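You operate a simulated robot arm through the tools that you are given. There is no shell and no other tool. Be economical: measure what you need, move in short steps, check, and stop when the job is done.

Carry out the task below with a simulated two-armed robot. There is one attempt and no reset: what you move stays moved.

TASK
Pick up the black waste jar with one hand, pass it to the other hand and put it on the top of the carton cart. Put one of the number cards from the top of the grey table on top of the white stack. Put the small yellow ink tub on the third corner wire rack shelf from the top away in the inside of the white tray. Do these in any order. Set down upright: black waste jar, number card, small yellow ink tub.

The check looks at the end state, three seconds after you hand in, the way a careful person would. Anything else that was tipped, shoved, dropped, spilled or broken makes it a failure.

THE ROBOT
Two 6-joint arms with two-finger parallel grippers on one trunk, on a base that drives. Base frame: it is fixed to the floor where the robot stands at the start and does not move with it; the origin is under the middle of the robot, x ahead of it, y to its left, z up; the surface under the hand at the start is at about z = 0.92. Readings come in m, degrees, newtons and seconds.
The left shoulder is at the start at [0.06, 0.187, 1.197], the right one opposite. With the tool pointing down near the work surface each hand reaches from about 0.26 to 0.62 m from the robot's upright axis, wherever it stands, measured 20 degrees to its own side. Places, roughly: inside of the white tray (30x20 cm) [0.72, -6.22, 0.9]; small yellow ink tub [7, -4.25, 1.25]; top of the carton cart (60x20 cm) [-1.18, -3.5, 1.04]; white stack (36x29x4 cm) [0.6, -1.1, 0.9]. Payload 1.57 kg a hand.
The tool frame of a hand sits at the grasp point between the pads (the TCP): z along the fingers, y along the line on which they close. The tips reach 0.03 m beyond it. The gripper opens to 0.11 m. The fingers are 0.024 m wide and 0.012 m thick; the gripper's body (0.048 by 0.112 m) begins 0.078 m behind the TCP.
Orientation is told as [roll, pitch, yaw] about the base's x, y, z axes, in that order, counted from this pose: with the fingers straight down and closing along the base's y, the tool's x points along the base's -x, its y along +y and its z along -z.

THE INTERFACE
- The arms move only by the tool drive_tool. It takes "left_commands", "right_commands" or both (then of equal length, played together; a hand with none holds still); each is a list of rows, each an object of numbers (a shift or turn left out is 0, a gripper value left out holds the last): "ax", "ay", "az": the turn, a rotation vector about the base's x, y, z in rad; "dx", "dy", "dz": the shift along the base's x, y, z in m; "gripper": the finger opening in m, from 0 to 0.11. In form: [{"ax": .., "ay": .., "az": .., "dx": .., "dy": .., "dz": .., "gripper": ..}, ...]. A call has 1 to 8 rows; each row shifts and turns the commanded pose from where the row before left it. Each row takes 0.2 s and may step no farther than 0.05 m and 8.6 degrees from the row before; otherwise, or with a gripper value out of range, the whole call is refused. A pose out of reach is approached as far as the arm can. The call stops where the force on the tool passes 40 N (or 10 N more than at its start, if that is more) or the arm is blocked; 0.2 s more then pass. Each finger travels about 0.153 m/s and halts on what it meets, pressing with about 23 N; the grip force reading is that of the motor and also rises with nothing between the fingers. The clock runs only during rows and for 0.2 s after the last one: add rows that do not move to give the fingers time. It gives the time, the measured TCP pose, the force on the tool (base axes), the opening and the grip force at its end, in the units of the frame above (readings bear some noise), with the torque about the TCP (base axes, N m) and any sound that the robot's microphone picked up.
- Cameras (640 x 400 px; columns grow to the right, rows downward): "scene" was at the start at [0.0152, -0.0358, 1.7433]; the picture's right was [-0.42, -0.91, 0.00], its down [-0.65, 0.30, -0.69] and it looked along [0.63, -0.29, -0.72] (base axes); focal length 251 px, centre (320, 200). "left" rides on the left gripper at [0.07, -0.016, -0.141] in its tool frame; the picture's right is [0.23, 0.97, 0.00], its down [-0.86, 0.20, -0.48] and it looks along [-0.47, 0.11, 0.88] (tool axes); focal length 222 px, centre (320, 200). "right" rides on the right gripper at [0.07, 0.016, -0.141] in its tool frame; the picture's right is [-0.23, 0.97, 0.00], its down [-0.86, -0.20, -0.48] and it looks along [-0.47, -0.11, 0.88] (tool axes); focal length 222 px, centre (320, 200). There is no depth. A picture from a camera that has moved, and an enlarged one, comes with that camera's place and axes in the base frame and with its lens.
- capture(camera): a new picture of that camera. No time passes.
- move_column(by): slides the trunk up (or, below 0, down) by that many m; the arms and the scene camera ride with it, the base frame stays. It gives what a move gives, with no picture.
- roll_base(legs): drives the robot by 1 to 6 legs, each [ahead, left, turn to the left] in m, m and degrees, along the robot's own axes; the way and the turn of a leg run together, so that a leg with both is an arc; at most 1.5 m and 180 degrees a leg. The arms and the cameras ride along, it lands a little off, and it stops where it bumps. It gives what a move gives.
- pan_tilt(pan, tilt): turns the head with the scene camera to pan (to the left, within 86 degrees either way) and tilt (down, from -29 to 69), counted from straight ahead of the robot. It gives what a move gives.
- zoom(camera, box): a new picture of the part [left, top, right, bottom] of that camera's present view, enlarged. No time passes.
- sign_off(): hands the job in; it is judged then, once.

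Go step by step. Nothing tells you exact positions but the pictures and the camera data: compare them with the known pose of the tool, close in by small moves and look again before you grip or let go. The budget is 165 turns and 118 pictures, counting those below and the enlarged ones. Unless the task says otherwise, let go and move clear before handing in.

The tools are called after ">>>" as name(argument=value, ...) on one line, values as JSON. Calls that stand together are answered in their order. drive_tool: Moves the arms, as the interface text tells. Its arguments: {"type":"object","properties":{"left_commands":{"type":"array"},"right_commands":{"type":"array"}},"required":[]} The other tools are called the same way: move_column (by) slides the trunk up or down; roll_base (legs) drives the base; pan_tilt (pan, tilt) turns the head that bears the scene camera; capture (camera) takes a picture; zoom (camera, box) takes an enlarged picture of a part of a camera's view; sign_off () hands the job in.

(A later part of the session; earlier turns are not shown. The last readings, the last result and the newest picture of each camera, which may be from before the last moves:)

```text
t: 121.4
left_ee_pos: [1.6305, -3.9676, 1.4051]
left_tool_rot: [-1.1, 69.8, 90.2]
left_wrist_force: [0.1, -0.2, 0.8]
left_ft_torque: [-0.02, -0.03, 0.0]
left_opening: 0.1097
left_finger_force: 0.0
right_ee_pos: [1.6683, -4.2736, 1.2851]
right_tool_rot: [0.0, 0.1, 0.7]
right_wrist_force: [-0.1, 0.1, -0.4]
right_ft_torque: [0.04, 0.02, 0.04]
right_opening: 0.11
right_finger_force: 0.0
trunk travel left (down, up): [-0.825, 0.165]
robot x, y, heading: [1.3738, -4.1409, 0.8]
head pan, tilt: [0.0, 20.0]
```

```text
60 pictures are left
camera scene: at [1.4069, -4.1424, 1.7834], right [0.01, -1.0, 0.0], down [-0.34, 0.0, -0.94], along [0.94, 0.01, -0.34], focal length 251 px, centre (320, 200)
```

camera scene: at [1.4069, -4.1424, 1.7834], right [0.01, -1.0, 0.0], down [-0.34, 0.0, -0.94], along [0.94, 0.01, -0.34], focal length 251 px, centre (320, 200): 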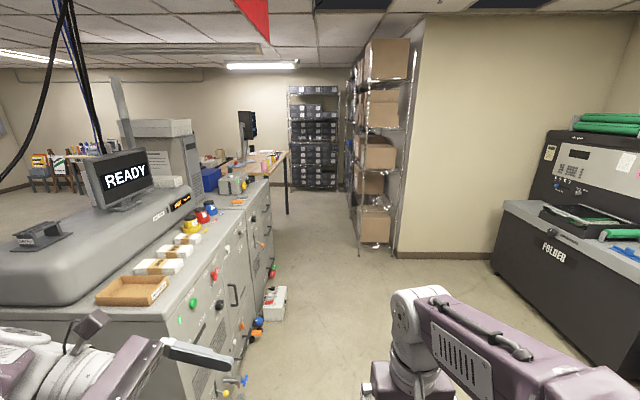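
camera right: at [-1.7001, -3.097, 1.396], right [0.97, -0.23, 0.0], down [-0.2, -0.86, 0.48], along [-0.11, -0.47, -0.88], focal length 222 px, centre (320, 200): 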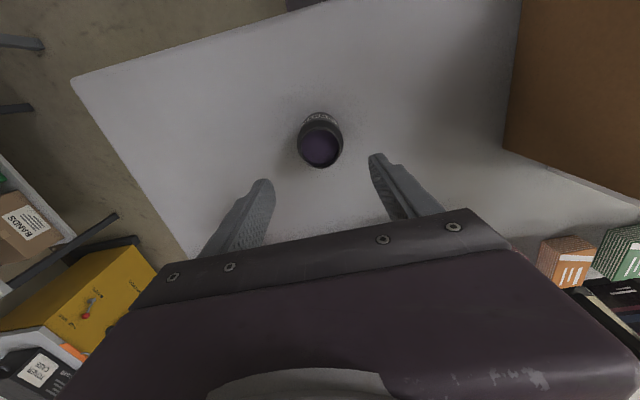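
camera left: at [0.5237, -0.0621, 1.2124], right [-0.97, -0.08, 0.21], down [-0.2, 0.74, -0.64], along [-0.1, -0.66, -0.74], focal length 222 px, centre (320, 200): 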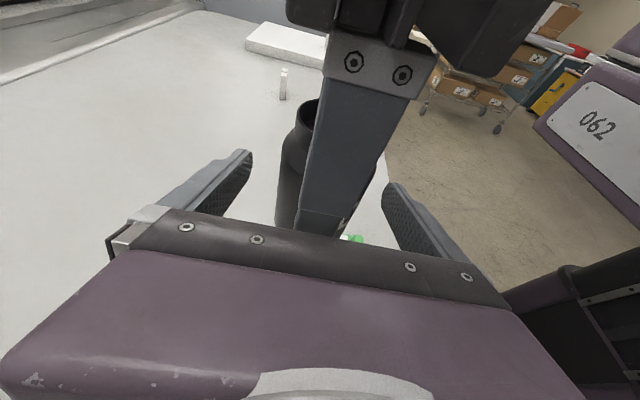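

Clear aisle ahead to the back rack at x≈7. Zoom at the rack for the yellow tub.

>>> zoom(camera="scene", box=[270, 75, 366, 200])

```text
3.20 times, centred on (318, 138) of scene
camera zoom: at [1.4069, -4.1424, 1.7834], right [0.01, -1.0, 0.0], down [-0.34, 0.0, -0.94], along [0.94, 0.01, -0.34], focal length 802 px, centre (326, 400)
```

zoom: 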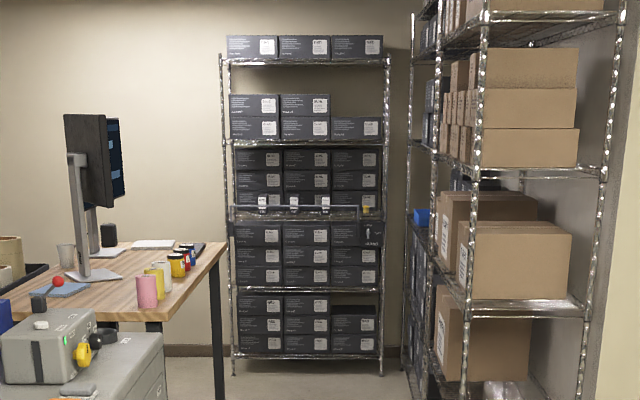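

The yellow tub is at the right end of the back rack's third shelf, front edge. I'll tuck the right arm ahead and drive down the aisle.

>>> drive_tool(right_commands=[{"dx": 0.04, "dy": -0.02}, {"dx": 0.04, "dy": -0.02}, {"dx": 0.04, "dy": -0.02}, {}])

>>> roll_base(legs=[[0, -0.03, -0.8], [1.3, 0, 0], [1.3, 0, 0], [1.2, 0, 0]])

>>> pan_tilt(pan=0, tilt=22)

>>> capture(camera="scene")

```text
t: 122.4
left_ee_pos: [1.6299, -3.9669, 1.4039]
left_tool_rot: [-1.1, 69.8, 90.3]
left_wrist_force: [0.5, 0.3, 0.3]
left_ft_torque: [0.01, 0.0, 0.03]
left_opening: 0.11
left_finger_force: 0.0
right_ee_pos: [1.7899, -4.3335, 1.2848]
right_tool_rot: [-0.1, 0.1, 0.9]
right_wrist_force: [0.2, -0.1, -0.4]
right_ft_torque: [-0.01, -0.02, -0.04]
right_opening: 0.11
right_finger_force: 0.0
trunk travel left (down, up): [-0.825, 0.165]
robot x, y, heading: [1.37, -4.1427, 0.8]
head pan, tilt: [0.0, 20.0]
```

```text
t: 141.2
left_ee_pos: [5.4397, -3.9867, 1.4039]
left_tool_rot: [-1.1, 69.8, 89.5]
left_wrist_force: [-0.3, 0.5, -0.4]
left_ft_torque: [0.02, 0.01, 0.0]
left_opening: 0.1101
left_finger_force: 0.1
right_ee_pos: [5.5949, -4.354, 1.2848]
right_tool_rot: [0.0, 0.0, 0.1]
right_wrist_force: [-0.9, 0.0, 0.0]
right_ft_torque: [-0.01, -0.03, -0.01]
right_opening: 0.1098
right_finger_force: 0.0
trunk travel left (down, up): [-0.825, 0.165]
robot x, y, heading: [5.1806, -4.1524, 0.1]
head pan, tilt: [0.0, 20.0]
```

```text
t: 141.8
left_ee_pos: [5.44, -3.9857, 1.4039]
left_tool_rot: [-1.1, 69.8, 89.4]
left_wrist_force: [0.2, 0.8, 0.6]
left_ft_torque: [0.0, 0.01, -0.01]
left_opening: 0.1103
left_finger_force: 0.0
right_ee_pos: [5.596, -4.3551, 1.2838]
right_tool_rot: [-0.1, 0.0, 0.1]
right_wrist_force: [-0.5, -1.0, 0.2]
right_ft_torque: [-0.02, 0.01, 0.01]
right_opening: 0.1101
right_finger_force: 0.1
trunk travel left (down, up): [-0.825, 0.165]
robot x, y, heading: [5.1803, -4.1585, -0.1]
head pan, tilt: [0.0, 22.0]
```

```text
58 pictures are left
camera scene: at [5.2146, -4.1573, 1.7802], right [0.0, -1.0, 0.0], down [-0.37, 0.0, -0.93], along [0.93, 0.0, -0.37], focal length 251 px, centre (320, 200)
```

scene: 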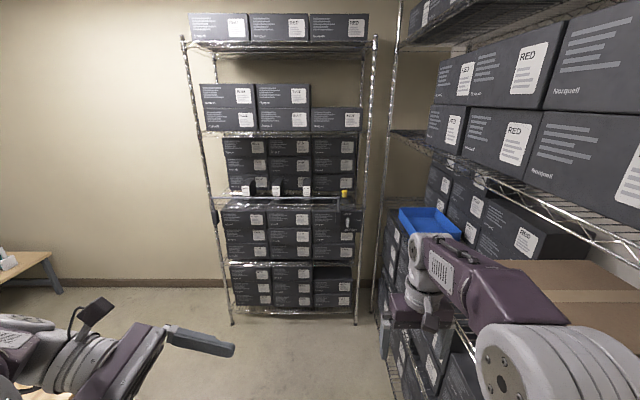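

Tub visible at the right end of shelf three, approx (6.9, -4.34, 1.15). Zoom for detail, and shift base left a little for margin to the side rack.

>>> zoom(camera="scene", box=[200, 130, 400, 255])

>>> roll_base(legs=[[0, 0.1, 0], [0.7, 0, 0]])

>>> pan_tilt(pan=-15, tilt=30)

>>> capture(camera="scene")

```text
3.20 times, centred on (300, 192) of scene
camera zoom: at [5.2146, -4.1573, 1.7802], right [0.0, -1.0, 0.0], down [-0.37, 0.0, -0.93], along [0.93, 0.0, -0.37], focal length 802 px, centre (384, 224)
```

zoom: 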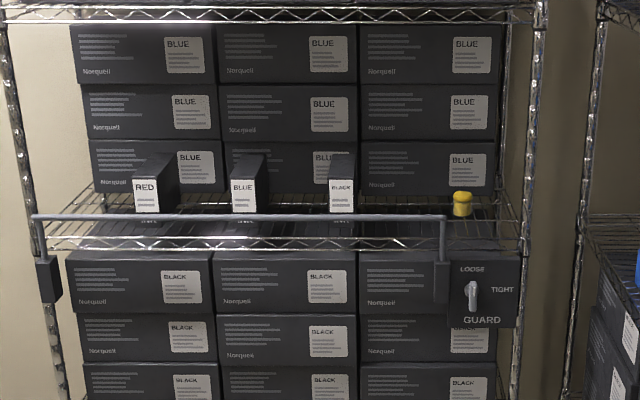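

```text
t: 146.4
left_ee_pos: [6.1387, -3.888, 1.4044]
left_tool_rot: [-1.3, 69.7, 89.2]
left_wrist_force: [-0.2, 0.2, 0.2]
left_ft_torque: [0.01, 0.01, -0.01]
left_opening: 0.11
left_finger_force: 0.0
right_ee_pos: [6.2925, -4.2559, 1.2849]
right_tool_rot: [0.0, 0.0, -0.1]
right_wrist_force: [-0.5, -0.3, -0.4]
right_ft_torque: [0.03, 0.0, -0.01]
right_opening: 0.11
right_finger_force: 0.1
trunk travel left (down, up): [-0.825, 0.165]
robot x, y, heading: [5.8749, -4.0579, -0.1]
head pan, tilt: [0.0, 22.0]
```

```text
t: 147.2
left_ee_pos: [6.1396, -3.888, 1.4042]
left_tool_rot: [-1.0, 69.8, 89.5]
left_wrist_force: [-0.4, 0.1, -0.2]
left_ft_torque: [0.01, 0.01, 0.02]
left_opening: 0.11
left_finger_force: 0.1
right_ee_pos: [6.2945, -4.2555, 1.2849]
right_tool_rot: [0.1, 0.1, -0.1]
right_wrist_force: [0.4, 0.1, -0.5]
right_ft_torque: [0.0, 0.01, -0.02]
right_opening: 0.11
right_finger_force: 0.1
trunk travel left (down, up): [-0.825, 0.165]
robot x, y, heading: [5.8775, -4.0576, -0.2]
head pan, tilt: [-15.0, 30.0]
```

```text
56 pictures are left
camera scene: at [5.9084, -4.0814, 1.7674], right [-0.26, -0.97, 0.0], down [-0.48, 0.13, -0.87], along [0.84, -0.22, -0.5], focal length 251 px, centre (320, 200)
```

scene: 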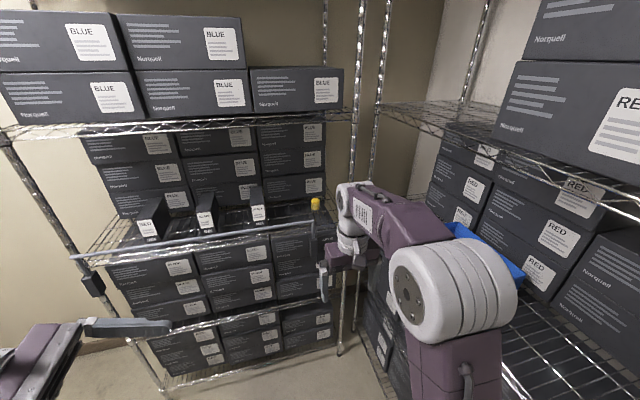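

The tub stands right of the guard bar's bracket; a hand tilted 45° forward-down can take it above the bar. I pitch the right hand 45° here, well short of the rack.

>>> drive_tool(right_commands=[{"ay": -0.13, "gripper": 0.07}, {"ay": -0.13}, {"ay": -0.13}, {"ay": -0.13}, {"ay": -0.13}, {"ay": -0.135}, {}])

>>> roll_base(legs=[[0.3, 0, 0]])

>>> capture(camera="right")

>>> capture(camera="scene")

```text
t: 148.8
left_ee_pos: [6.1405, -3.8895, 1.4041]
left_tool_rot: [-0.9, 69.7, 89.4]
left_wrist_force: [0.3, -0.9, 0.3]
left_ft_torque: [0.02, -0.02, 0.02]
left_opening: 0.1099
left_finger_force: 0.0
right_ee_pos: [6.294, -4.2571, 1.2842]
right_tool_rot: [0.0, -45.0, -0.3]
right_wrist_force: [-0.6, -0.2, -0.2]
right_ft_torque: [0.06, -0.03, 0.0]
right_opening: 0.07
right_finger_force: 0.1
trunk travel left (down, up): [-0.825, 0.165]
robot x, y, heading: [5.8788, -4.0587, -0.5]
head pan, tilt: [-15.0, 30.0]
```

```text
t: 150.8
left_ee_pos: [6.4381, -3.8875, 1.4045]
left_tool_rot: [-1.4, 69.7, 89.1]
left_wrist_force: [0.4, 0.2, -0.5]
left_ft_torque: [-0.06, -0.05, 0.02]
left_opening: 0.11
left_finger_force: 0.0
right_ee_pos: [6.5925, -4.2562, 1.2859]
right_tool_rot: [0.0, -45.0, -0.2]
right_wrist_force: [-0.6, -0.2, 1.0]
right_ft_torque: [-0.04, 0.0, -0.03]
right_opening: 0.0698
right_finger_force: 0.1
trunk travel left (down, up): [-0.825, 0.165]
robot x, y, heading: [6.1845, -4.0556, 0.2]
head pan, tilt: [-15.0, 30.0]
```

```text
55 pictures are left
camera right: at [6.4432, -4.2392, 1.3357], right [0.16, 0.97, 0.16], down [0.26, -0.2, 0.94], along [0.95, -0.11, -0.29], focal length 222 px, centre (320, 200)
```

right: 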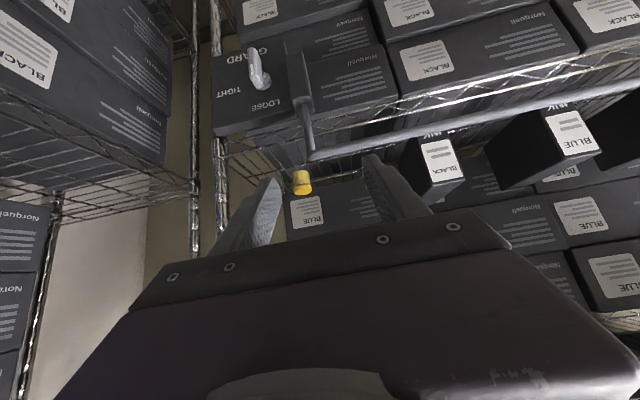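

```text
54 pictures are left
camera scene: at [6.2065, -4.0817, 1.7675], right [-0.26, -0.97, 0.0], down [-0.48, 0.13, -0.87], along [0.84, -0.22, -0.5], focal length 251 px, centre (320, 200)
```

scene: 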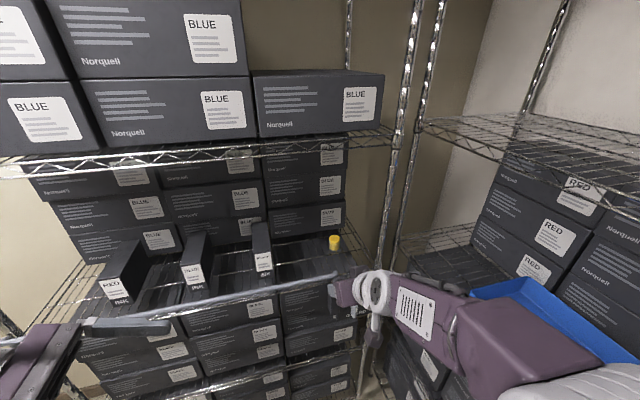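

Triangulated tub at about (6.945, -4.333, 1.13); guard bar is in front near x≈6.71, z≈1.19 ending at y≈-4.27. Zoom both views for detail.

>>> zoom(camera="right", box=[200, 60, 440, 260])

>>> zoom(camera="scene", box=[240, 200, 400, 320])

```text
2.00 times, centred on (320, 160) of right
camera zoom: at [6.4432, -4.2392, 1.3357], right [0.16, 0.97, 0.16], down [0.26, -0.2, 0.94], along [0.95, -0.11, -0.29], focal length 444 px, centre (320, 280)
```

zoom: 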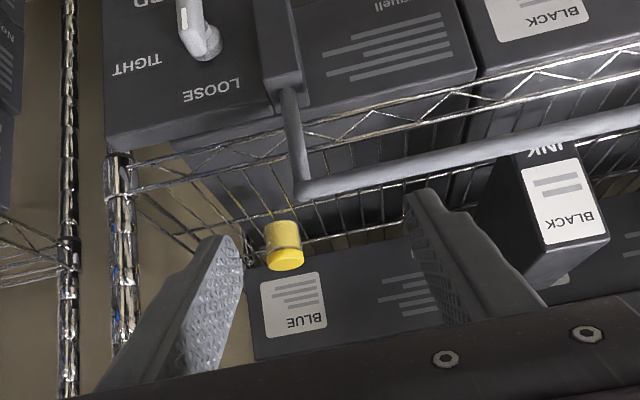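

```text
3.33 times, centred on (320, 260) of scene
camera zoom: at [6.2065, -4.0817, 1.7675], right [-0.26, -0.97, 0.0], down [-0.48, 0.13, -0.87], along [0.84, -0.22, -0.5], focal length 836 px, centre (320, 0)
```

zoom: 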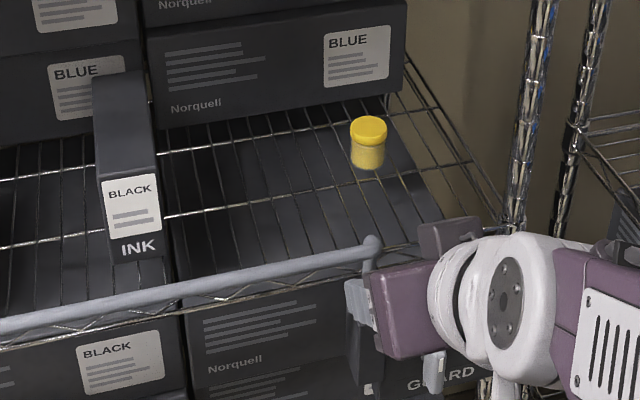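

Raise and shift the right hand in line with the tub (y=-4.333), then roll 0.15 m forward.

>>> drive_tool(right_commands=[{"dz": 0.03, "dy": -0.026}, {"dz": 0.03, "dy": -0.026}, {"dy": -0.025}, {}])

>>> roll_base(legs=[[0.15, 0, 0]])

>>> capture(camera="right")

>>> capture(camera="scene")

```text
t: 151.8
left_ee_pos: [6.4412, -3.8884, 1.4047]
left_tool_rot: [-1.1, 69.8, 89.3]
left_wrist_force: [0.1, 0.4, 0.4]
left_ft_torque: [0.01, -0.01, 0.01]
left_opening: 0.1101
left_finger_force: 0.0
right_ee_pos: [6.5957, -4.3328, 1.3449]
right_tool_rot: [0.1, -44.9, -0.1]
right_wrist_force: [-0.1, -0.3, -0.5]
right_ft_torque: [0.0, -0.02, -0.04]
right_opening: 0.0699
right_finger_force: 0.1
trunk travel left (down, up): [-0.825, 0.165]
robot x, y, heading: [6.1775, -4.0565, -0.3]
head pan, tilt: [-15.0, 30.0]
```

```text
t: 153.2
left_ee_pos: [6.5865, -3.8881, 1.4049]
left_tool_rot: [-1.5, 69.8, 88.9]
left_wrist_force: [0.4, 0.2, 0.0]
left_ft_torque: [-0.03, -0.03, 0.03]
left_opening: 0.11
left_finger_force: 0.1
right_ee_pos: [6.7408, -4.3333, 1.345]
right_tool_rot: [-0.1, -45.1, -0.1]
right_wrist_force: [-0.9, 0.9, -0.7]
right_ft_torque: [-0.02, 0.03, -0.02]
right_opening: 0.0699
right_finger_force: 0.0
trunk travel left (down, up): [-0.825, 0.165]
robot x, y, heading: [6.3289, -4.0551, -0.2]
head pan, tilt: [-15.0, 30.0]
```

```text
51 pictures are left
camera right: at [6.5906, -4.3165, 1.3961], right [0.16, 0.97, 0.16], down [0.26, -0.2, 0.94], along [0.95, -0.11, -0.29], focal length 222 px, centre (320, 200)
```

right: 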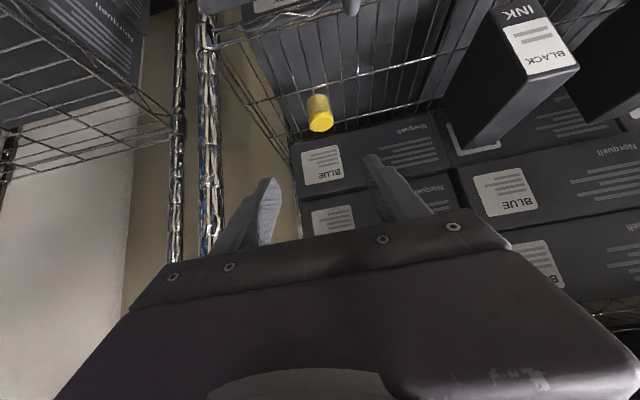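

```text
50 pictures are left
camera scene: at [6.3541, -4.0817, 1.7675], right [-0.26, -0.97, 0.0], down [-0.48, 0.13, -0.87], along [0.84, -0.23, -0.5], focal length 251 px, centre (320, 200)
```

scene: 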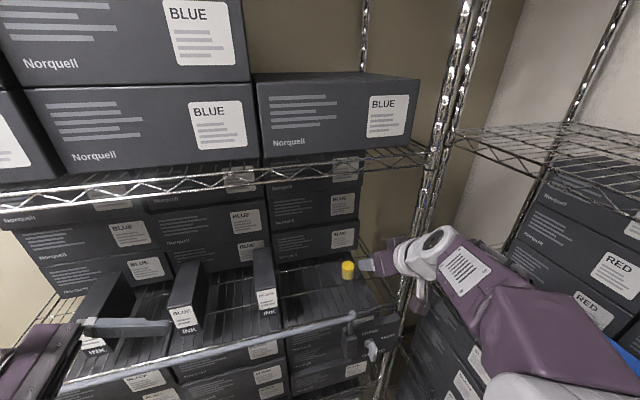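

The tub lies exactly along the tool axis. Advance diagonally most of the way and check.

>>> drive_tool(right_commands=[{"dx": 0.03, "dz": -0.03}, {"dx": 0.03, "dz": -0.03}, {"dx": 0.03, "dz": -0.03}, {"dx": 0.03, "dz": -0.03}, {"dx": 0.02, "dz": -0.02}, {}])

>>> capture(camera="right")

>>> zoom(camera="scene", box=[260, 200, 460, 340])

```text
t: 154.6
left_ee_pos: [6.5886, -3.8877, 1.4041]
left_tool_rot: [-1.1, 69.8, 89.3]
left_wrist_force: [1.3, 0.2, 0.3]
left_ft_torque: [0.0, 0.0, 0.02]
left_opening: 0.11
left_finger_force: 0.1
right_ee_pos: [6.8838, -4.3324, 1.2048]
right_tool_rot: [-0.1, -45.0, -0.2]
right_wrist_force: [0.3, 0.2, 0.3]
right_ft_torque: [0.01, 0.0, 0.0]
right_opening: 0.0701
right_finger_force: 0.1
trunk travel left (down, up): [-0.825, 0.165]
robot x, y, heading: [6.3277, -4.0576, -0.2]
head pan, tilt: [-15.0, 30.0]
```

```text
49 pictures are left
camera right: at [6.7337, -4.3161, 1.2554], right [0.16, 0.97, 0.16], down [0.27, -0.2, 0.94], along [0.95, -0.11, -0.29], focal length 222 px, centre (320, 200)
```

right: 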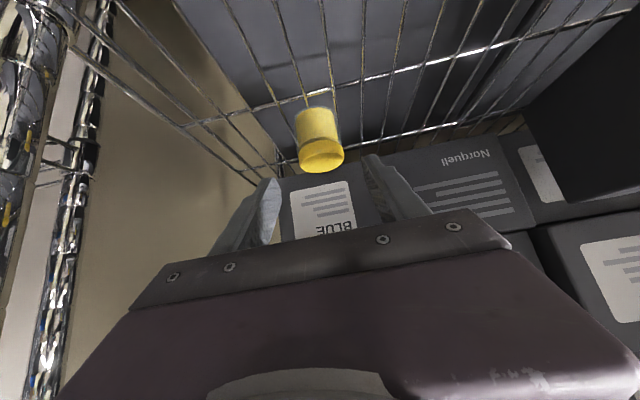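

```text
2.86 times, centred on (360, 270) of scene
camera zoom: at [6.3575, -4.0814, 1.7674], right [-0.26, -0.97, 0.0], down [-0.48, 0.13, -0.87], along [0.84, -0.23, -0.5], focal length 716 px, centre (206, 0)
```

zoom: 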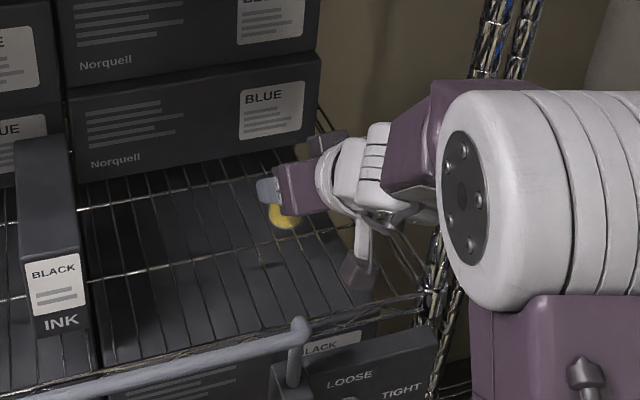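

Well aligned with the tub. Final advance, then close.

>>> drive_tool(right_commands=[{"dx": 0.02, "dz": -0.02}, {"dx": 0.02, "dz": -0.02}, {"dx": 0.012, "dz": -0.014}, {}])

>>> capture(camera="right")

```text
t: 155.6
left_ee_pos: [6.5896, -3.8889, 1.4047]
left_tool_rot: [-1.1, 69.8, 89.4]
left_wrist_force: [-0.7, -1.0, -0.5]
left_ft_torque: [-0.03, -0.01, 0.03]
left_opening: 0.1098
left_finger_force: 0.0
right_ee_pos: [6.9373, -4.3339, 1.1505]
right_tool_rot: [0.1, -45.0, -0.1]
right_wrist_force: [-0.8, -0.1, -0.5]
right_ft_torque: [0.0, 0.01, 0.02]
right_opening: 0.07
right_finger_force: 0.1
trunk travel left (down, up): [-0.825, 0.165]
robot x, y, heading: [6.331, -4.0587, 0.1]
head pan, tilt: [-15.0, 30.0]
```

```text
47 pictures are left
camera right: at [6.7863, -4.3165, 1.2009], right [0.16, 0.97, 0.16], down [0.27, -0.2, 0.94], along [0.95, -0.11, -0.29], focal length 222 px, centre (320, 200)
```

right: 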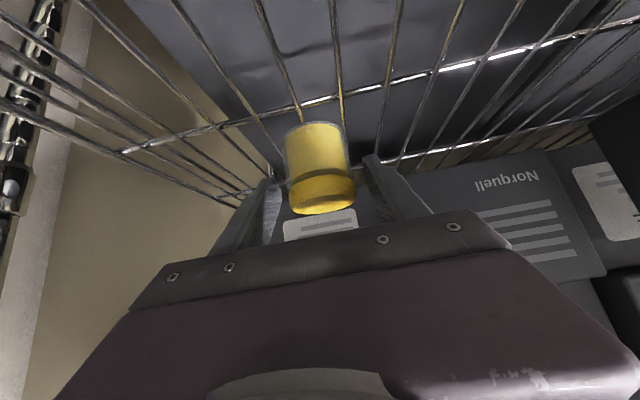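

Lower a few millimetres more for a better hold and close.

>>> drive_tool(right_commands=[{"dz": -0.007}, {"gripper": 0.03}, {}, {}, {}])

>>> capture(camera="right")

```text
t: 156.8
left_ee_pos: [6.588, -3.8888, 1.4041]
left_tool_rot: [-1.2, 69.8, 89.2]
left_wrist_force: [-0.5, -0.5, -1.2]
left_ft_torque: [-0.01, 0.01, -0.03]
left_opening: 0.11
left_finger_force: 0.1
right_ee_pos: [6.936, -4.3335, 1.1443]
right_tool_rot: [0.1, -45.2, -0.2]
right_wrist_force: [0.2, -3.4, 8.7]
right_ft_torque: [-0.26, -0.13, -0.03]
right_opening: 0.0429
right_finger_force: 23.0
trunk travel left (down, up): [-0.825, 0.165]
robot x, y, heading: [6.3295, -4.0582, -0.3]
head pan, tilt: [-15.0, 30.0]
```

```text
46 pictures are left
camera right: at [6.7856, -4.3166, 1.1947], right [0.16, 0.97, 0.16], down [0.26, -0.2, 0.94], along [0.95, -0.11, -0.29], focal length 222 px, centre (320, 200)
```

right: 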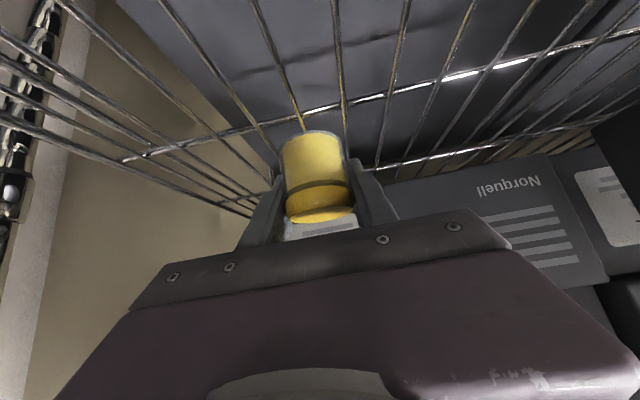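

Tub gripped (4.3 cm). Lift straight up, then draw back over the guard bar.

>>> drive_tool(right_commands=[{"dz": 0.02}, {"dz": 0.03}, {"dz": 0.03}, {"dz": 0.03}, {"dz": 0.03}, {}])

>>> drive_tool(right_commands=[{"dx": -0.04}, {"dx": -0.04}, {"dx": -0.04}, {"dx": -0.04}, {"dx": -0.04, "dy": 0.02}, {"dx": -0.04, "dy": 0.02}, {"dy": 0.02}, {}])

>>> capture(camera="right")

>>> capture(camera="scene")

```text
t: 158.2
left_ee_pos: [6.5901, -3.889, 1.4042]
left_tool_rot: [-1.1, 69.8, 89.4]
left_wrist_force: [0.9, 0.0, -0.4]
left_ft_torque: [0.01, -0.01, 0.03]
left_opening: 0.1102
left_finger_force: 0.1
right_ee_pos: [6.9368, -4.3337, 1.2843]
right_tool_rot: [0.2, -45.0, -0.1]
right_wrist_force: [-0.6, -0.3, -0.9]
right_ft_torque: [-0.03, -0.04, -0.02]
right_opening: 0.0428
right_finger_force: 22.8
trunk travel left (down, up): [-0.825, 0.165]
robot x, y, heading: [6.3273, -4.0563, -0.2]
head pan, tilt: [-15.0, 30.0]
```

```text
t: 160.0
left_ee_pos: [6.5906, -3.887, 1.4049]
left_tool_rot: [-1.1, 69.9, 89.3]
left_wrist_force: [-0.1, 0.4, -0.3]
left_ft_torque: [0.01, -0.02, 0.02]
left_opening: 0.1099
left_finger_force: 0.0
right_ee_pos: [6.7167, -4.2805, 1.2749]
right_tool_rot: [0.1, -44.8, 0.0]
right_wrist_force: [-0.6, 0.0, -0.4]
right_ft_torque: [-0.02, 0.0, 0.02]
right_opening: 0.0431
right_finger_force: 22.5
right hand out of reach, approached as far as the arm can: row 6, 7
trunk travel left (down, up): [-0.825, 0.165]
robot x, y, heading: [6.3279, -4.0596, -0.2]
head pan, tilt: [-15.0, 30.0]
```

```text
45 pictures are left
camera right: at [6.5665, -4.2634, 1.3256], right [0.16, 0.97, 0.16], down [0.27, -0.2, 0.94], along [0.95, -0.11, -0.29], focal length 222 px, centre (320, 200)
```

right: 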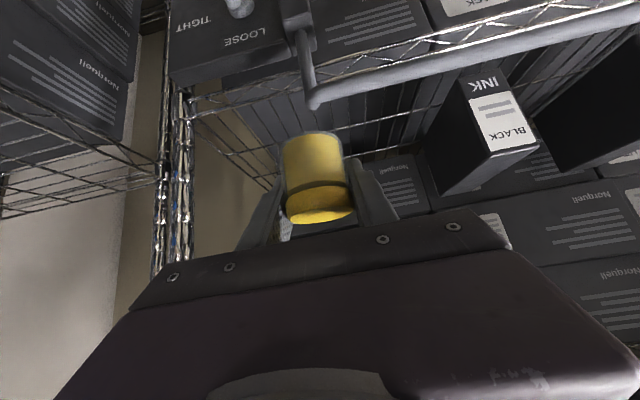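

```text
44 pictures are left
camera scene: at [6.3578, -4.0816, 1.7674], right [-0.26, -0.97, 0.0], down [-0.48, 0.13, -0.87], along [0.84, -0.23, -0.5], focal length 251 px, centre (320, 200)
```

scene: 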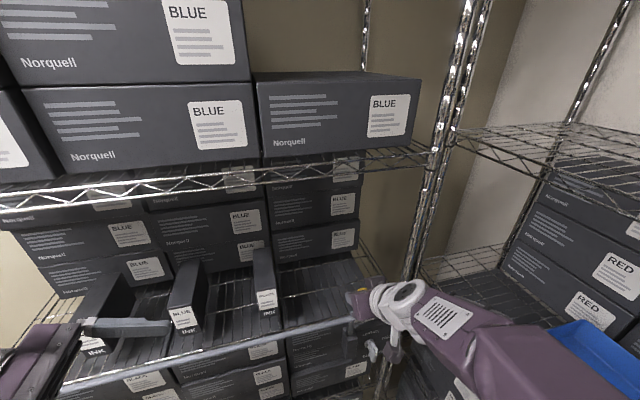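

Tub is held. Reverse out of the nook along the aisle, shifting slightly right.

>>> roll_base(legs=[[-0.8, 0, 0], [-1.0, -0.08, 0], [-1.2, 0, 0], [-0.6, -0.0, 0]])

>>> pan_tilt(pan=-80, tilt=25)

>>> capture(camera="scene")

```text
t: 177.7
left_ee_pos: [2.9892, -3.9754, 1.4039]
left_tool_rot: [-0.8, 69.8, 89.5]
left_wrist_force: [0.6, 0.2, 0.5]
left_ft_torque: [-0.01, 0.01, -0.01]
left_opening: 0.1098
left_finger_force: 0.2
right_ee_pos: [3.1144, -4.3682, 1.2742]
right_tool_rot: [0.1, -44.7, -0.1]
right_wrist_force: [-0.2, 0.0, -0.8]
right_ft_torque: [0.02, 0.0, -0.02]
right_opening: 0.0427
right_finger_force: 22.6
trunk travel left (down, up): [-0.825, 0.165]
robot x, y, heading: [2.7219, -4.145, -0.2]
head pan, tilt: [-15.0, 30.0]
```

```text
t: 179.1
left_ee_pos: [2.9872, -3.9747, 1.4047]
left_tool_rot: [-1.0, 69.8, 89.1]
left_wrist_force: [0.3, -1.0, 0.0]
left_ft_torque: [0.01, -0.03, 0.0]
left_opening: 0.1101
left_finger_force: 0.2
right_ee_pos: [3.1147, -4.3682, 1.2749]
right_tool_rot: [0.1, -44.8, -0.2]
right_wrist_force: [-0.4, 0.6, -1.0]
right_ft_torque: [-0.01, 0.0, -0.03]
right_opening: 0.043
right_finger_force: 23.4
trunk travel left (down, up): [-0.825, 0.165]
robot x, y, heading: [2.7246, -4.1423, -0.4]
head pan, tilt: [-80.0, 25.0]
```

```text
43 pictures are left
camera scene: at [2.684, -4.2355, 1.7754], right [-0.99, -0.17, 0.0], down [-0.07, 0.42, -0.91], along [0.16, -0.89, -0.42], focal length 251 px, centre (320, 200)
```

scene: 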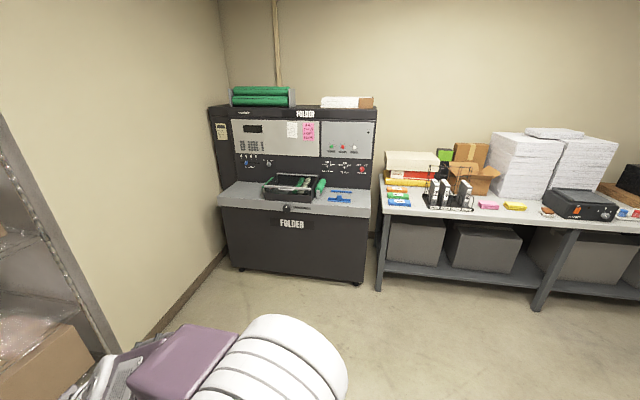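

The bench with paper stacks runs along the south wall (front edge y≈-5.95); the tray should be further right. I turn to face it and move in, then look right.

>>> roll_base(legs=[[0, 0, -90], [1.3, 0, 0]])

>>> pan_tilt(pan=-45, tilt=30)

>>> capture(camera="scene")

```text
t: 189.5
left_ee_pos: [2.8769, -5.7059, 1.4046]
left_tool_rot: [-1.0, 69.8, -1.5]
left_wrist_force: [0.6, -0.4, 0.2]
left_ft_torque: [-0.01, -0.05, -0.01]
left_opening: 0.1099
left_finger_force: 0.0
right_ee_pos: [2.4824, -5.8284, 1.2748]
right_tool_rot: [0.1, -44.7, -91.0]
right_wrist_force: [-0.1, 0.4, -0.6]
right_ft_torque: [-0.01, -0.01, 0.0]
right_opening: 0.0429
right_finger_force: 23.2
trunk travel left (down, up): [-0.825, 0.165]
robot x, y, heading: [2.7158, -5.4409, -91.0]
head pan, tilt: [-80.0, 25.0]
```

```text
t: 190.5
left_ee_pos: [2.8756, -5.7058, 1.4035]
left_tool_rot: [-1.0, 69.8, -1.5]
left_wrist_force: [-0.4, -0.8, -0.3]
left_ft_torque: [0.02, 0.01, -0.02]
left_opening: 0.1099
left_finger_force: 0.1
right_ee_pos: [2.4814, -5.8276, 1.2767]
right_tool_rot: [0.1, -44.8, -90.9]
right_wrist_force: [0.1, -0.2, -0.5]
right_ft_torque: [-0.03, -0.01, 0.0]
right_opening: 0.0426
right_finger_force: 22.9
trunk travel left (down, up): [-0.825, 0.165]
robot x, y, heading: [2.7091, -5.4401, -90.8]
head pan, tilt: [-45.0, 30.0]
```

```text
42 pictures are left
camera scene: at [2.6498, -5.4477, 1.7674], right [-0.7, 0.72, 0.0], down [0.36, 0.35, -0.87], along [-0.62, -0.6, -0.5], focal length 251 px, centre (320, 200)
```

scene: 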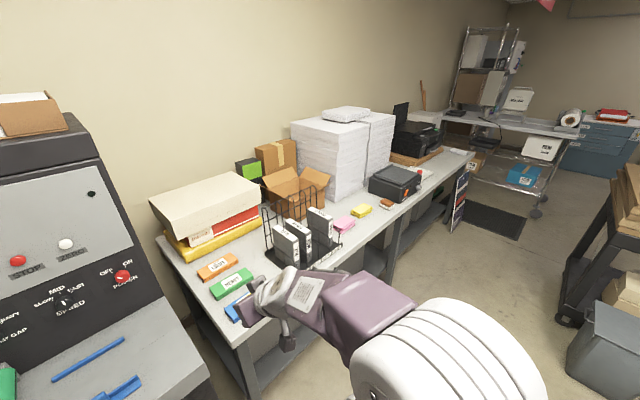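

Zoom near the expected tray location on the bench (around x 0.7).

>>> zoom(camera="scene", box=[320, 90, 500, 220])

```text
3.08 times, centred on (410, 155) of scene
camera zoom: at [2.6498, -5.4477, 1.7674], right [-0.7, 0.72, 0.0], down [0.36, 0.35, -0.87], along [-0.62, -0.6, -0.5], focal length 772 px, centre (43, 338)
```

zoom: 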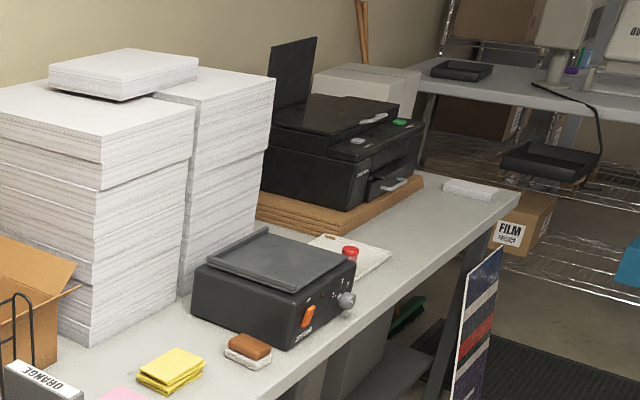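

The white tray is the flat thing behind the black box device, near (0.62, -6.21). Strafe right toward it.

>>> roll_base(legs=[[0.08, 0, 0.8], [0, -1.0, 0], [0, -0.85, 0]])

>>> pan_tilt(pan=-10, tilt=45)

>>> capture(camera="scene")

>>> capture(camera="right")

```text
t: 200.5
left_ee_pos: [1.0236, -5.7899, 1.4036]
left_tool_rot: [-1.0, 69.8, -0.6]
left_wrist_force: [0.3, -0.2, -0.3]
left_ft_torque: [-0.01, 0.0, 0.04]
left_opening: 0.1096
left_finger_force: 0.1
right_ee_pos: [0.6311, -5.9187, 1.2747]
right_tool_rot: [0.0, -44.8, -90.0]
right_wrist_force: [0.6, 0.1, -0.7]
right_ft_torque: [-0.02, 0.03, -0.01]
right_opening: 0.0428
right_finger_force: 23.1
trunk travel left (down, up): [-0.825, 0.165]
robot x, y, heading: [0.8541, -5.5327, -89.8]
head pan, tilt: [-45.0, 30.0]
```

```text
t: 201.5
left_ee_pos: [1.0221, -5.7904, 1.4045]
left_tool_rot: [-0.9, 69.8, -0.4]
left_wrist_force: [-0.6, -0.1, -0.6]
left_ft_torque: [-0.01, 0.0, 0.01]
left_opening: 0.1099
left_finger_force: 0.2
right_ee_pos: [0.6301, -5.9179, 1.2741]
right_tool_rot: [0.1, -44.7, -89.9]
right_wrist_force: [-0.5, -1.1, -1.5]
right_ft_torque: [-0.04, -0.02, -0.03]
right_opening: 0.0428
right_finger_force: 22.8
trunk travel left (down, up): [-0.825, 0.165]
robot x, y, heading: [0.8547, -5.5289, -89.9]
head pan, tilt: [-10.0, 45.0]
```

```text
40 pictures are left
camera scene: at [0.8415, -5.5513, 1.7448], right [-0.98, 0.17, 0.0], down [0.12, 0.7, -0.71], along [-0.12, -0.7, -0.71], focal length 251 px, centre (320, 200)
```

scene: 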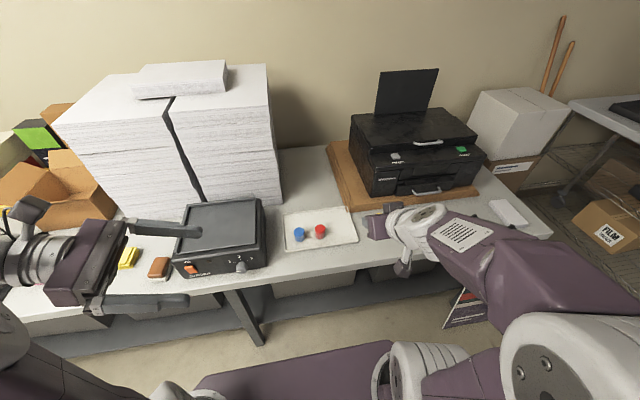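

```text
39 pictures are left
camera right: at [0.6456, -5.7684, 1.3255], right [0.97, -0.16, 0.16], down [-0.2, -0.27, 0.94], along [-0.11, -0.95, -0.29], focal length 222 px, centre (320, 200)
```

right: 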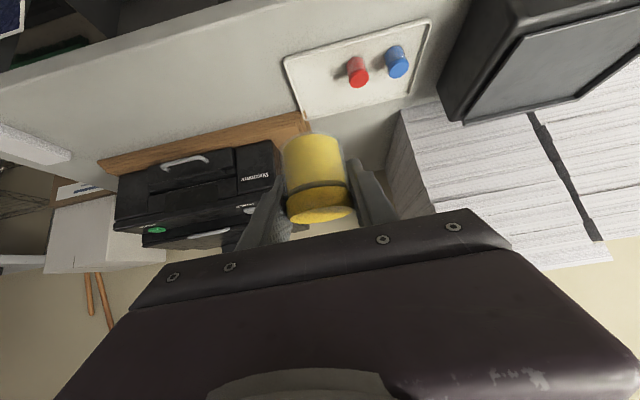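

The white tray (x 0.59–0.875, y -6.12…-6.315) already holds blue and red tubs; free room at its right side, about (0.655, -6.23). Roll 10 cm closer and bring the tub above that spot.

>>> roll_base(legs=[[0.1, 0, 0]])

>>> drive_tool(right_commands=[{"dx": 0.005, "dy": -0.04}, {"dx": 0.005, "dy": -0.04}, {"dx": 0.005, "dy": -0.04}, {"dx": 0.005, "dy": -0.04, "dz": -0.03}, {"dx": 0.005, "dy": -0.04, "dz": -0.03}, {"dy": -0.016, "dz": -0.04}, {"dz": -0.04}, {}])

>>> capture(camera="right")

>>> capture(camera="scene")

```text
t: 202.6
left_ee_pos: [1.0236, -5.8859, 1.4054]
left_tool_rot: [-1.5, 69.7, -0.9]
left_wrist_force: [-0.1, -0.8, 0.1]
left_ft_torque: [0.0, -0.01, -0.01]
left_opening: 0.1101
left_finger_force: 0.1
right_ee_pos: [0.63, -6.0141, 1.2757]
right_tool_rot: [0.0, -44.9, -90.0]
right_wrist_force: [-0.2, -0.4, -0.5]
right_ft_torque: [-0.02, -0.02, -0.05]
right_opening: 0.0426
right_finger_force: 22.6
trunk travel left (down, up): [-0.825, 0.165]
robot x, y, heading: [0.8522, -5.6291, -89.9]
head pan, tilt: [-10.0, 45.0]
```

```text
refused: row 4 steps farther than a row can; nothing moved
```

```text
38 pictures are left
camera right: at [0.6457, -5.8647, 1.3263], right [0.97, -0.16, 0.16], down [-0.2, -0.27, 0.94], along [-0.11, -0.95, -0.29], focal length 222 px, centre (320, 200)
```

right: 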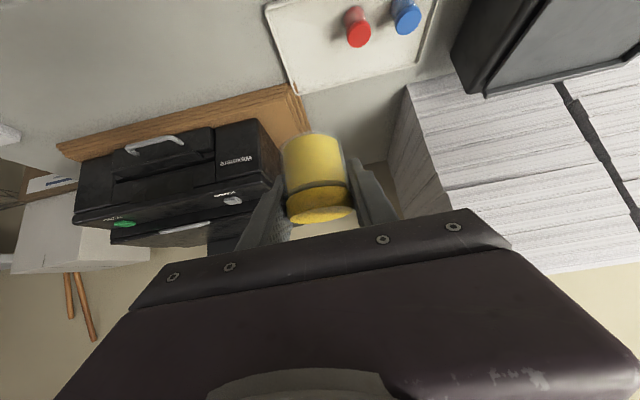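

```text
37 pictures are left
camera scene: at [0.8416, -5.6464, 1.7448], right [-0.98, 0.17, 0.0], down [0.12, 0.69, -0.71], along [-0.12, -0.7, -0.71], focal length 251 px, centre (320, 200)
```

scene: 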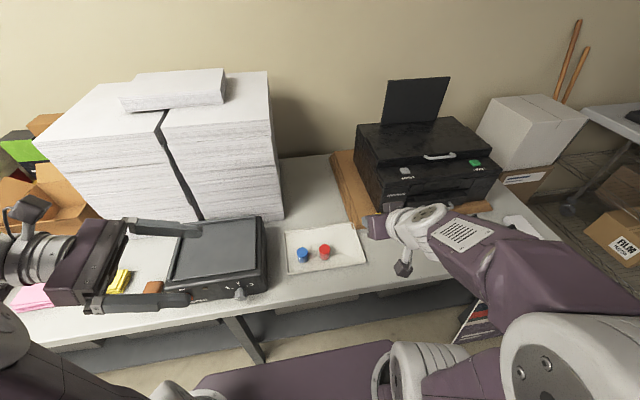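

A step was too long; repeat with shorter steps.

>>> drive_tool(right_commands=[{"dx": 0.006, "dy": -0.037}, {"dx": 0.006, "dy": -0.037}, {"dx": 0.006, "dy": -0.037}, {"dx": 0.006, "dy": -0.037}, {"dx": 0.001, "dy": -0.037, "dz": -0.02}, {"dy": -0.036, "dz": -0.03}, {"dz": -0.045}, {"dz": -0.045}])

>>> drive_tool(right_commands=[{"dz": -0.04}, {"dz": -0.02}, {}])

>>> capture(camera="right")

>>> zoom(camera="scene", box=[260, 180, 460, 305])

```text
t: 204.4
left_ee_pos: [1.0218, -5.8907, 1.4038]
left_tool_rot: [-0.9, 69.8, -0.3]
left_wrist_force: [0.2, 0.0, 0.9]
left_ft_torque: [0.02, 0.01, 0.0]
left_opening: 0.1102
left_finger_force: 0.0
right_ee_pos: [0.6554, -6.2387, 1.1333]
right_tool_rot: [0.3, -44.7, -90.0]
right_wrist_force: [-0.3, -0.2, -0.5]
right_ft_torque: [-0.02, 0.03, 0.0]
right_opening: 0.0428
right_finger_force: 22.9
right hand out of reach, approached as far as the arm can: row 7
trunk travel left (down, up): [-0.825, 0.165]
robot x, y, heading: [0.8579, -5.6297, -90.0]
head pan, tilt: [-10.0, 45.0]
```

```text
t: 205.2
left_ee_pos: [1.0221, -5.8896, 1.4047]
left_tool_rot: [-1.0, 69.8, -0.4]
left_wrist_force: [0.0, 0.3, 0.1]
left_ft_torque: [0.0, 0.01, 0.0]
left_opening: 0.1098
left_finger_force: 0.0
right_ee_pos: [0.6565, -6.2384, 1.0744]
right_tool_rot: [0.1, -44.8, -90.0]
right_wrist_force: [0.6, -0.7, -0.2]
right_ft_torque: [-0.01, 0.01, -0.01]
right_opening: 0.0429
right_finger_force: 22.9
trunk travel left (down, up): [-0.825, 0.165]
robot x, y, heading: [0.8543, -5.6333, -89.9]
head pan, tilt: [-10.0, 45.0]
```

```text
36 pictures are left
camera right: at [0.6708, -6.089, 1.1253], right [0.97, -0.16, 0.16], down [-0.2, -0.27, 0.94], along [-0.11, -0.95, -0.29], focal length 222 px, centre (320, 200)
```

right: 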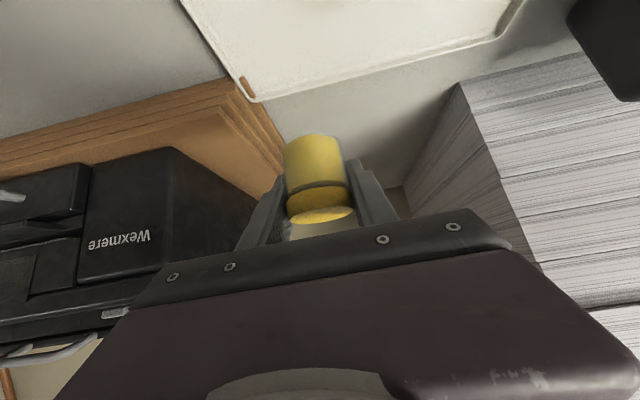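

```text
3.20 times, centred on (360, 242) of scene
camera zoom: at [0.842, -5.6507, 1.7448], right [-0.98, 0.17, 0.0], down [0.12, 0.7, -0.71], along [-0.12, -0.7, -0.71], focal length 802 px, centre (192, 64)
```

zoom: 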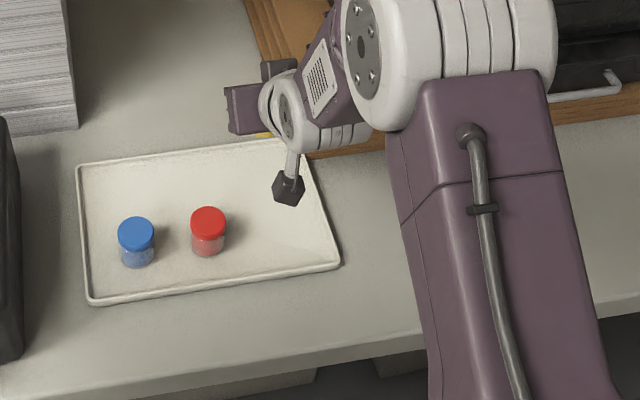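

Position looks right over the tray's free end. Lower close to the tray floor.

>>> drive_tool(right_commands=[{"dx": -0.003, "dy": 0.008, "dz": -0.03}, {"dz": -0.04}, {"dz": -0.03}, {"dz": -0.015}, {}])

>>> capture(camera="right")

>>> zoom(camera="scene", box=[260, 180, 460, 305])

```text
t: 206.4
left_ee_pos: [1.0234, -5.8902, 1.403]
left_tool_rot: [-1.1, 69.8, -0.5]
left_wrist_force: [-0.1, -0.1, 0.4]
left_ft_torque: [0.0, -0.01, 0.01]
left_opening: 0.1099
left_finger_force: 0.1
right_ee_pos: [0.653, -6.2309, 0.9596]
right_tool_rot: [0.1, -44.8, -89.9]
right_wrist_force: [0.9, -0.2, -1.3]
right_ft_torque: [-0.03, 0.0, 0.06]
right_opening: 0.0429
right_finger_force: 23.3
trunk travel left (down, up): [-0.825, 0.165]
robot x, y, heading: [0.8544, -5.6312, -90.0]
head pan, tilt: [-10.0, 45.0]
```

```text
34 pictures are left
camera right: at [0.6682, -6.0815, 1.0101], right [0.97, -0.16, 0.16], down [-0.2, -0.27, 0.94], along [-0.11, -0.95, -0.29], focal length 222 px, centre (320, 200)
```

right: 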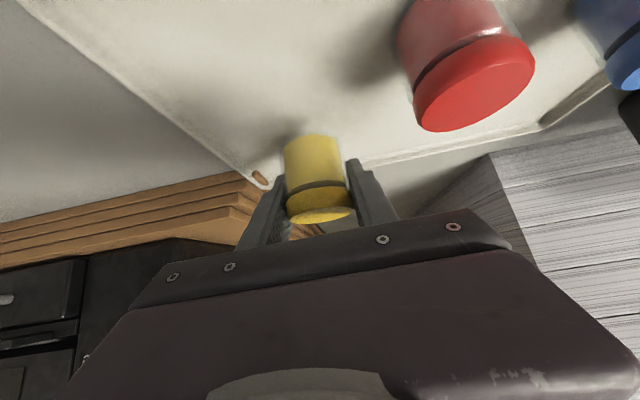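

```text
3.20 times, centred on (360, 242) of scene
camera zoom: at [0.8418, -5.6514, 1.7448], right [-0.98, 0.17, 0.0], down [0.12, 0.7, -0.71], along [-0.12, -0.7, -0.71], focal length 802 px, centre (192, 64)
```

zoom: 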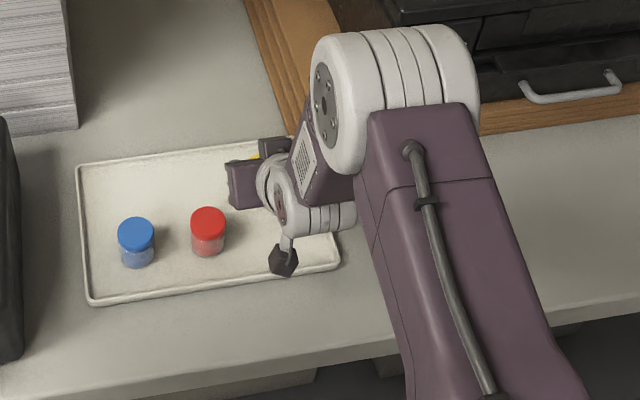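

Still clear of walls. Lower by small steps to contact.

>>> drive_tool(right_commands=[{"dz": -0.008}, {"dz": -0.006}, {}])

>>> drive_tool(right_commands=[{"dz": -0.005}, {}])

```text
t: 207.2
left_ee_pos: [1.0228, -5.8894, 1.4034]
left_tool_rot: [-1.0, 69.8, -0.4]
left_wrist_force: [-0.1, -0.6, -0.9]
left_ft_torque: [0.0, 0.02, -0.01]
left_opening: 0.1099
left_finger_force: 0.1
right_ee_pos: [0.6526, -6.2305, 0.9459]
right_tool_rot: [0.2, -44.8, -90.0]
right_wrist_force: [0.4, 0.6, -0.5]
right_ft_torque: [-0.02, -0.04, 0.01]
right_opening: 0.0431
right_finger_force: 23.2
trunk travel left (down, up): [-0.825, 0.165]
robot x, y, heading: [0.855, -5.6292, -89.9]
head pan, tilt: [-10.0, 45.0]
```

```text
t: 207.8
left_ee_pos: [1.0216, -5.8897, 1.4036]
left_tool_rot: [-1.0, 69.8, -0.6]
left_wrist_force: [-0.3, -0.3, -0.6]
left_ft_torque: [-0.01, 0.02, -0.02]
left_opening: 0.11
left_finger_force: 0.0
right_ee_pos: [0.6537, -6.2303, 0.9413]
right_tool_rot: [0.1, -44.7, -90.0]
right_wrist_force: [-0.3, -0.5, -0.6]
right_ft_torque: [0.01, 0.0, -0.01]
right_opening: 0.0429
right_finger_force: 22.5
trunk travel left (down, up): [-0.825, 0.165]
robot x, y, heading: [0.8518, -5.6286, -90.0]
head pan, tilt: [-10.0, 45.0]
```

>>> drive_tool(right_commands=[{"dz": -0.004}, {}])

>>> drive_tool(right_commands=[{"dz": -0.003}, {}])

>>> capture(camera="right")

```text
t: 208.4
left_ee_pos: [1.0237, -5.8895, 1.405]
left_tool_rot: [-1.1, 69.8, -0.5]
left_wrist_force: [0.2, -0.1, 0.1]
left_ft_torque: [0.0, 0.0, -0.01]
left_opening: 0.1102
left_finger_force: 0.1
right_ee_pos: [0.6533, -6.2302, 0.9364]
right_tool_rot: [0.0, -44.7, -90.0]
right_wrist_force: [-0.3, -0.4, -1.1]
right_ft_torque: [-0.02, 0.0, 0.02]
right_opening: 0.0428
right_finger_force: 22.8
trunk travel left (down, up): [-0.825, 0.165]
robot x, y, heading: [0.8555, -5.6297, -89.8]
head pan, tilt: [-10.0, 45.0]
```

```text
t: 209.0
left_ee_pos: [1.023, -5.888, 1.4049]
left_tool_rot: [-1.1, 69.9, -0.6]
left_wrist_force: [0.4, 0.0, 0.1]
left_ft_torque: [-0.01, 0.0, 0.01]
left_opening: 0.1103
left_finger_force: 0.0
right_ee_pos: [0.6524, -6.2307, 0.935]
right_tool_rot: [0.1, -45.1, -89.9]
right_wrist_force: [-1.1, -1.9, 10.8]
right_ft_torque: [-0.19, 0.13, 0.13]
right_opening: 0.0428
right_finger_force: 23.3
trunk travel left (down, up): [-0.825, 0.165]
robot x, y, heading: [0.8515, -5.628, -89.7]
head pan, tilt: [-10.0, 45.0]
```

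```text
32 pictures are left
camera right: at [0.668, -6.0812, 0.9856], right [0.97, -0.16, 0.16], down [-0.2, -0.26, 0.94], along [-0.11, -0.95, -0.29], focal length 222 px, centre (320, 200)
```

right: 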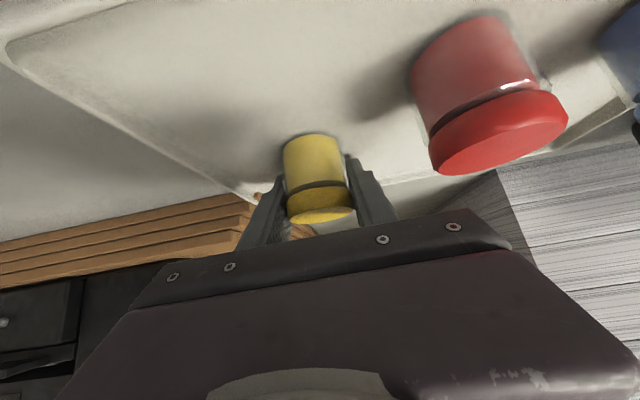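

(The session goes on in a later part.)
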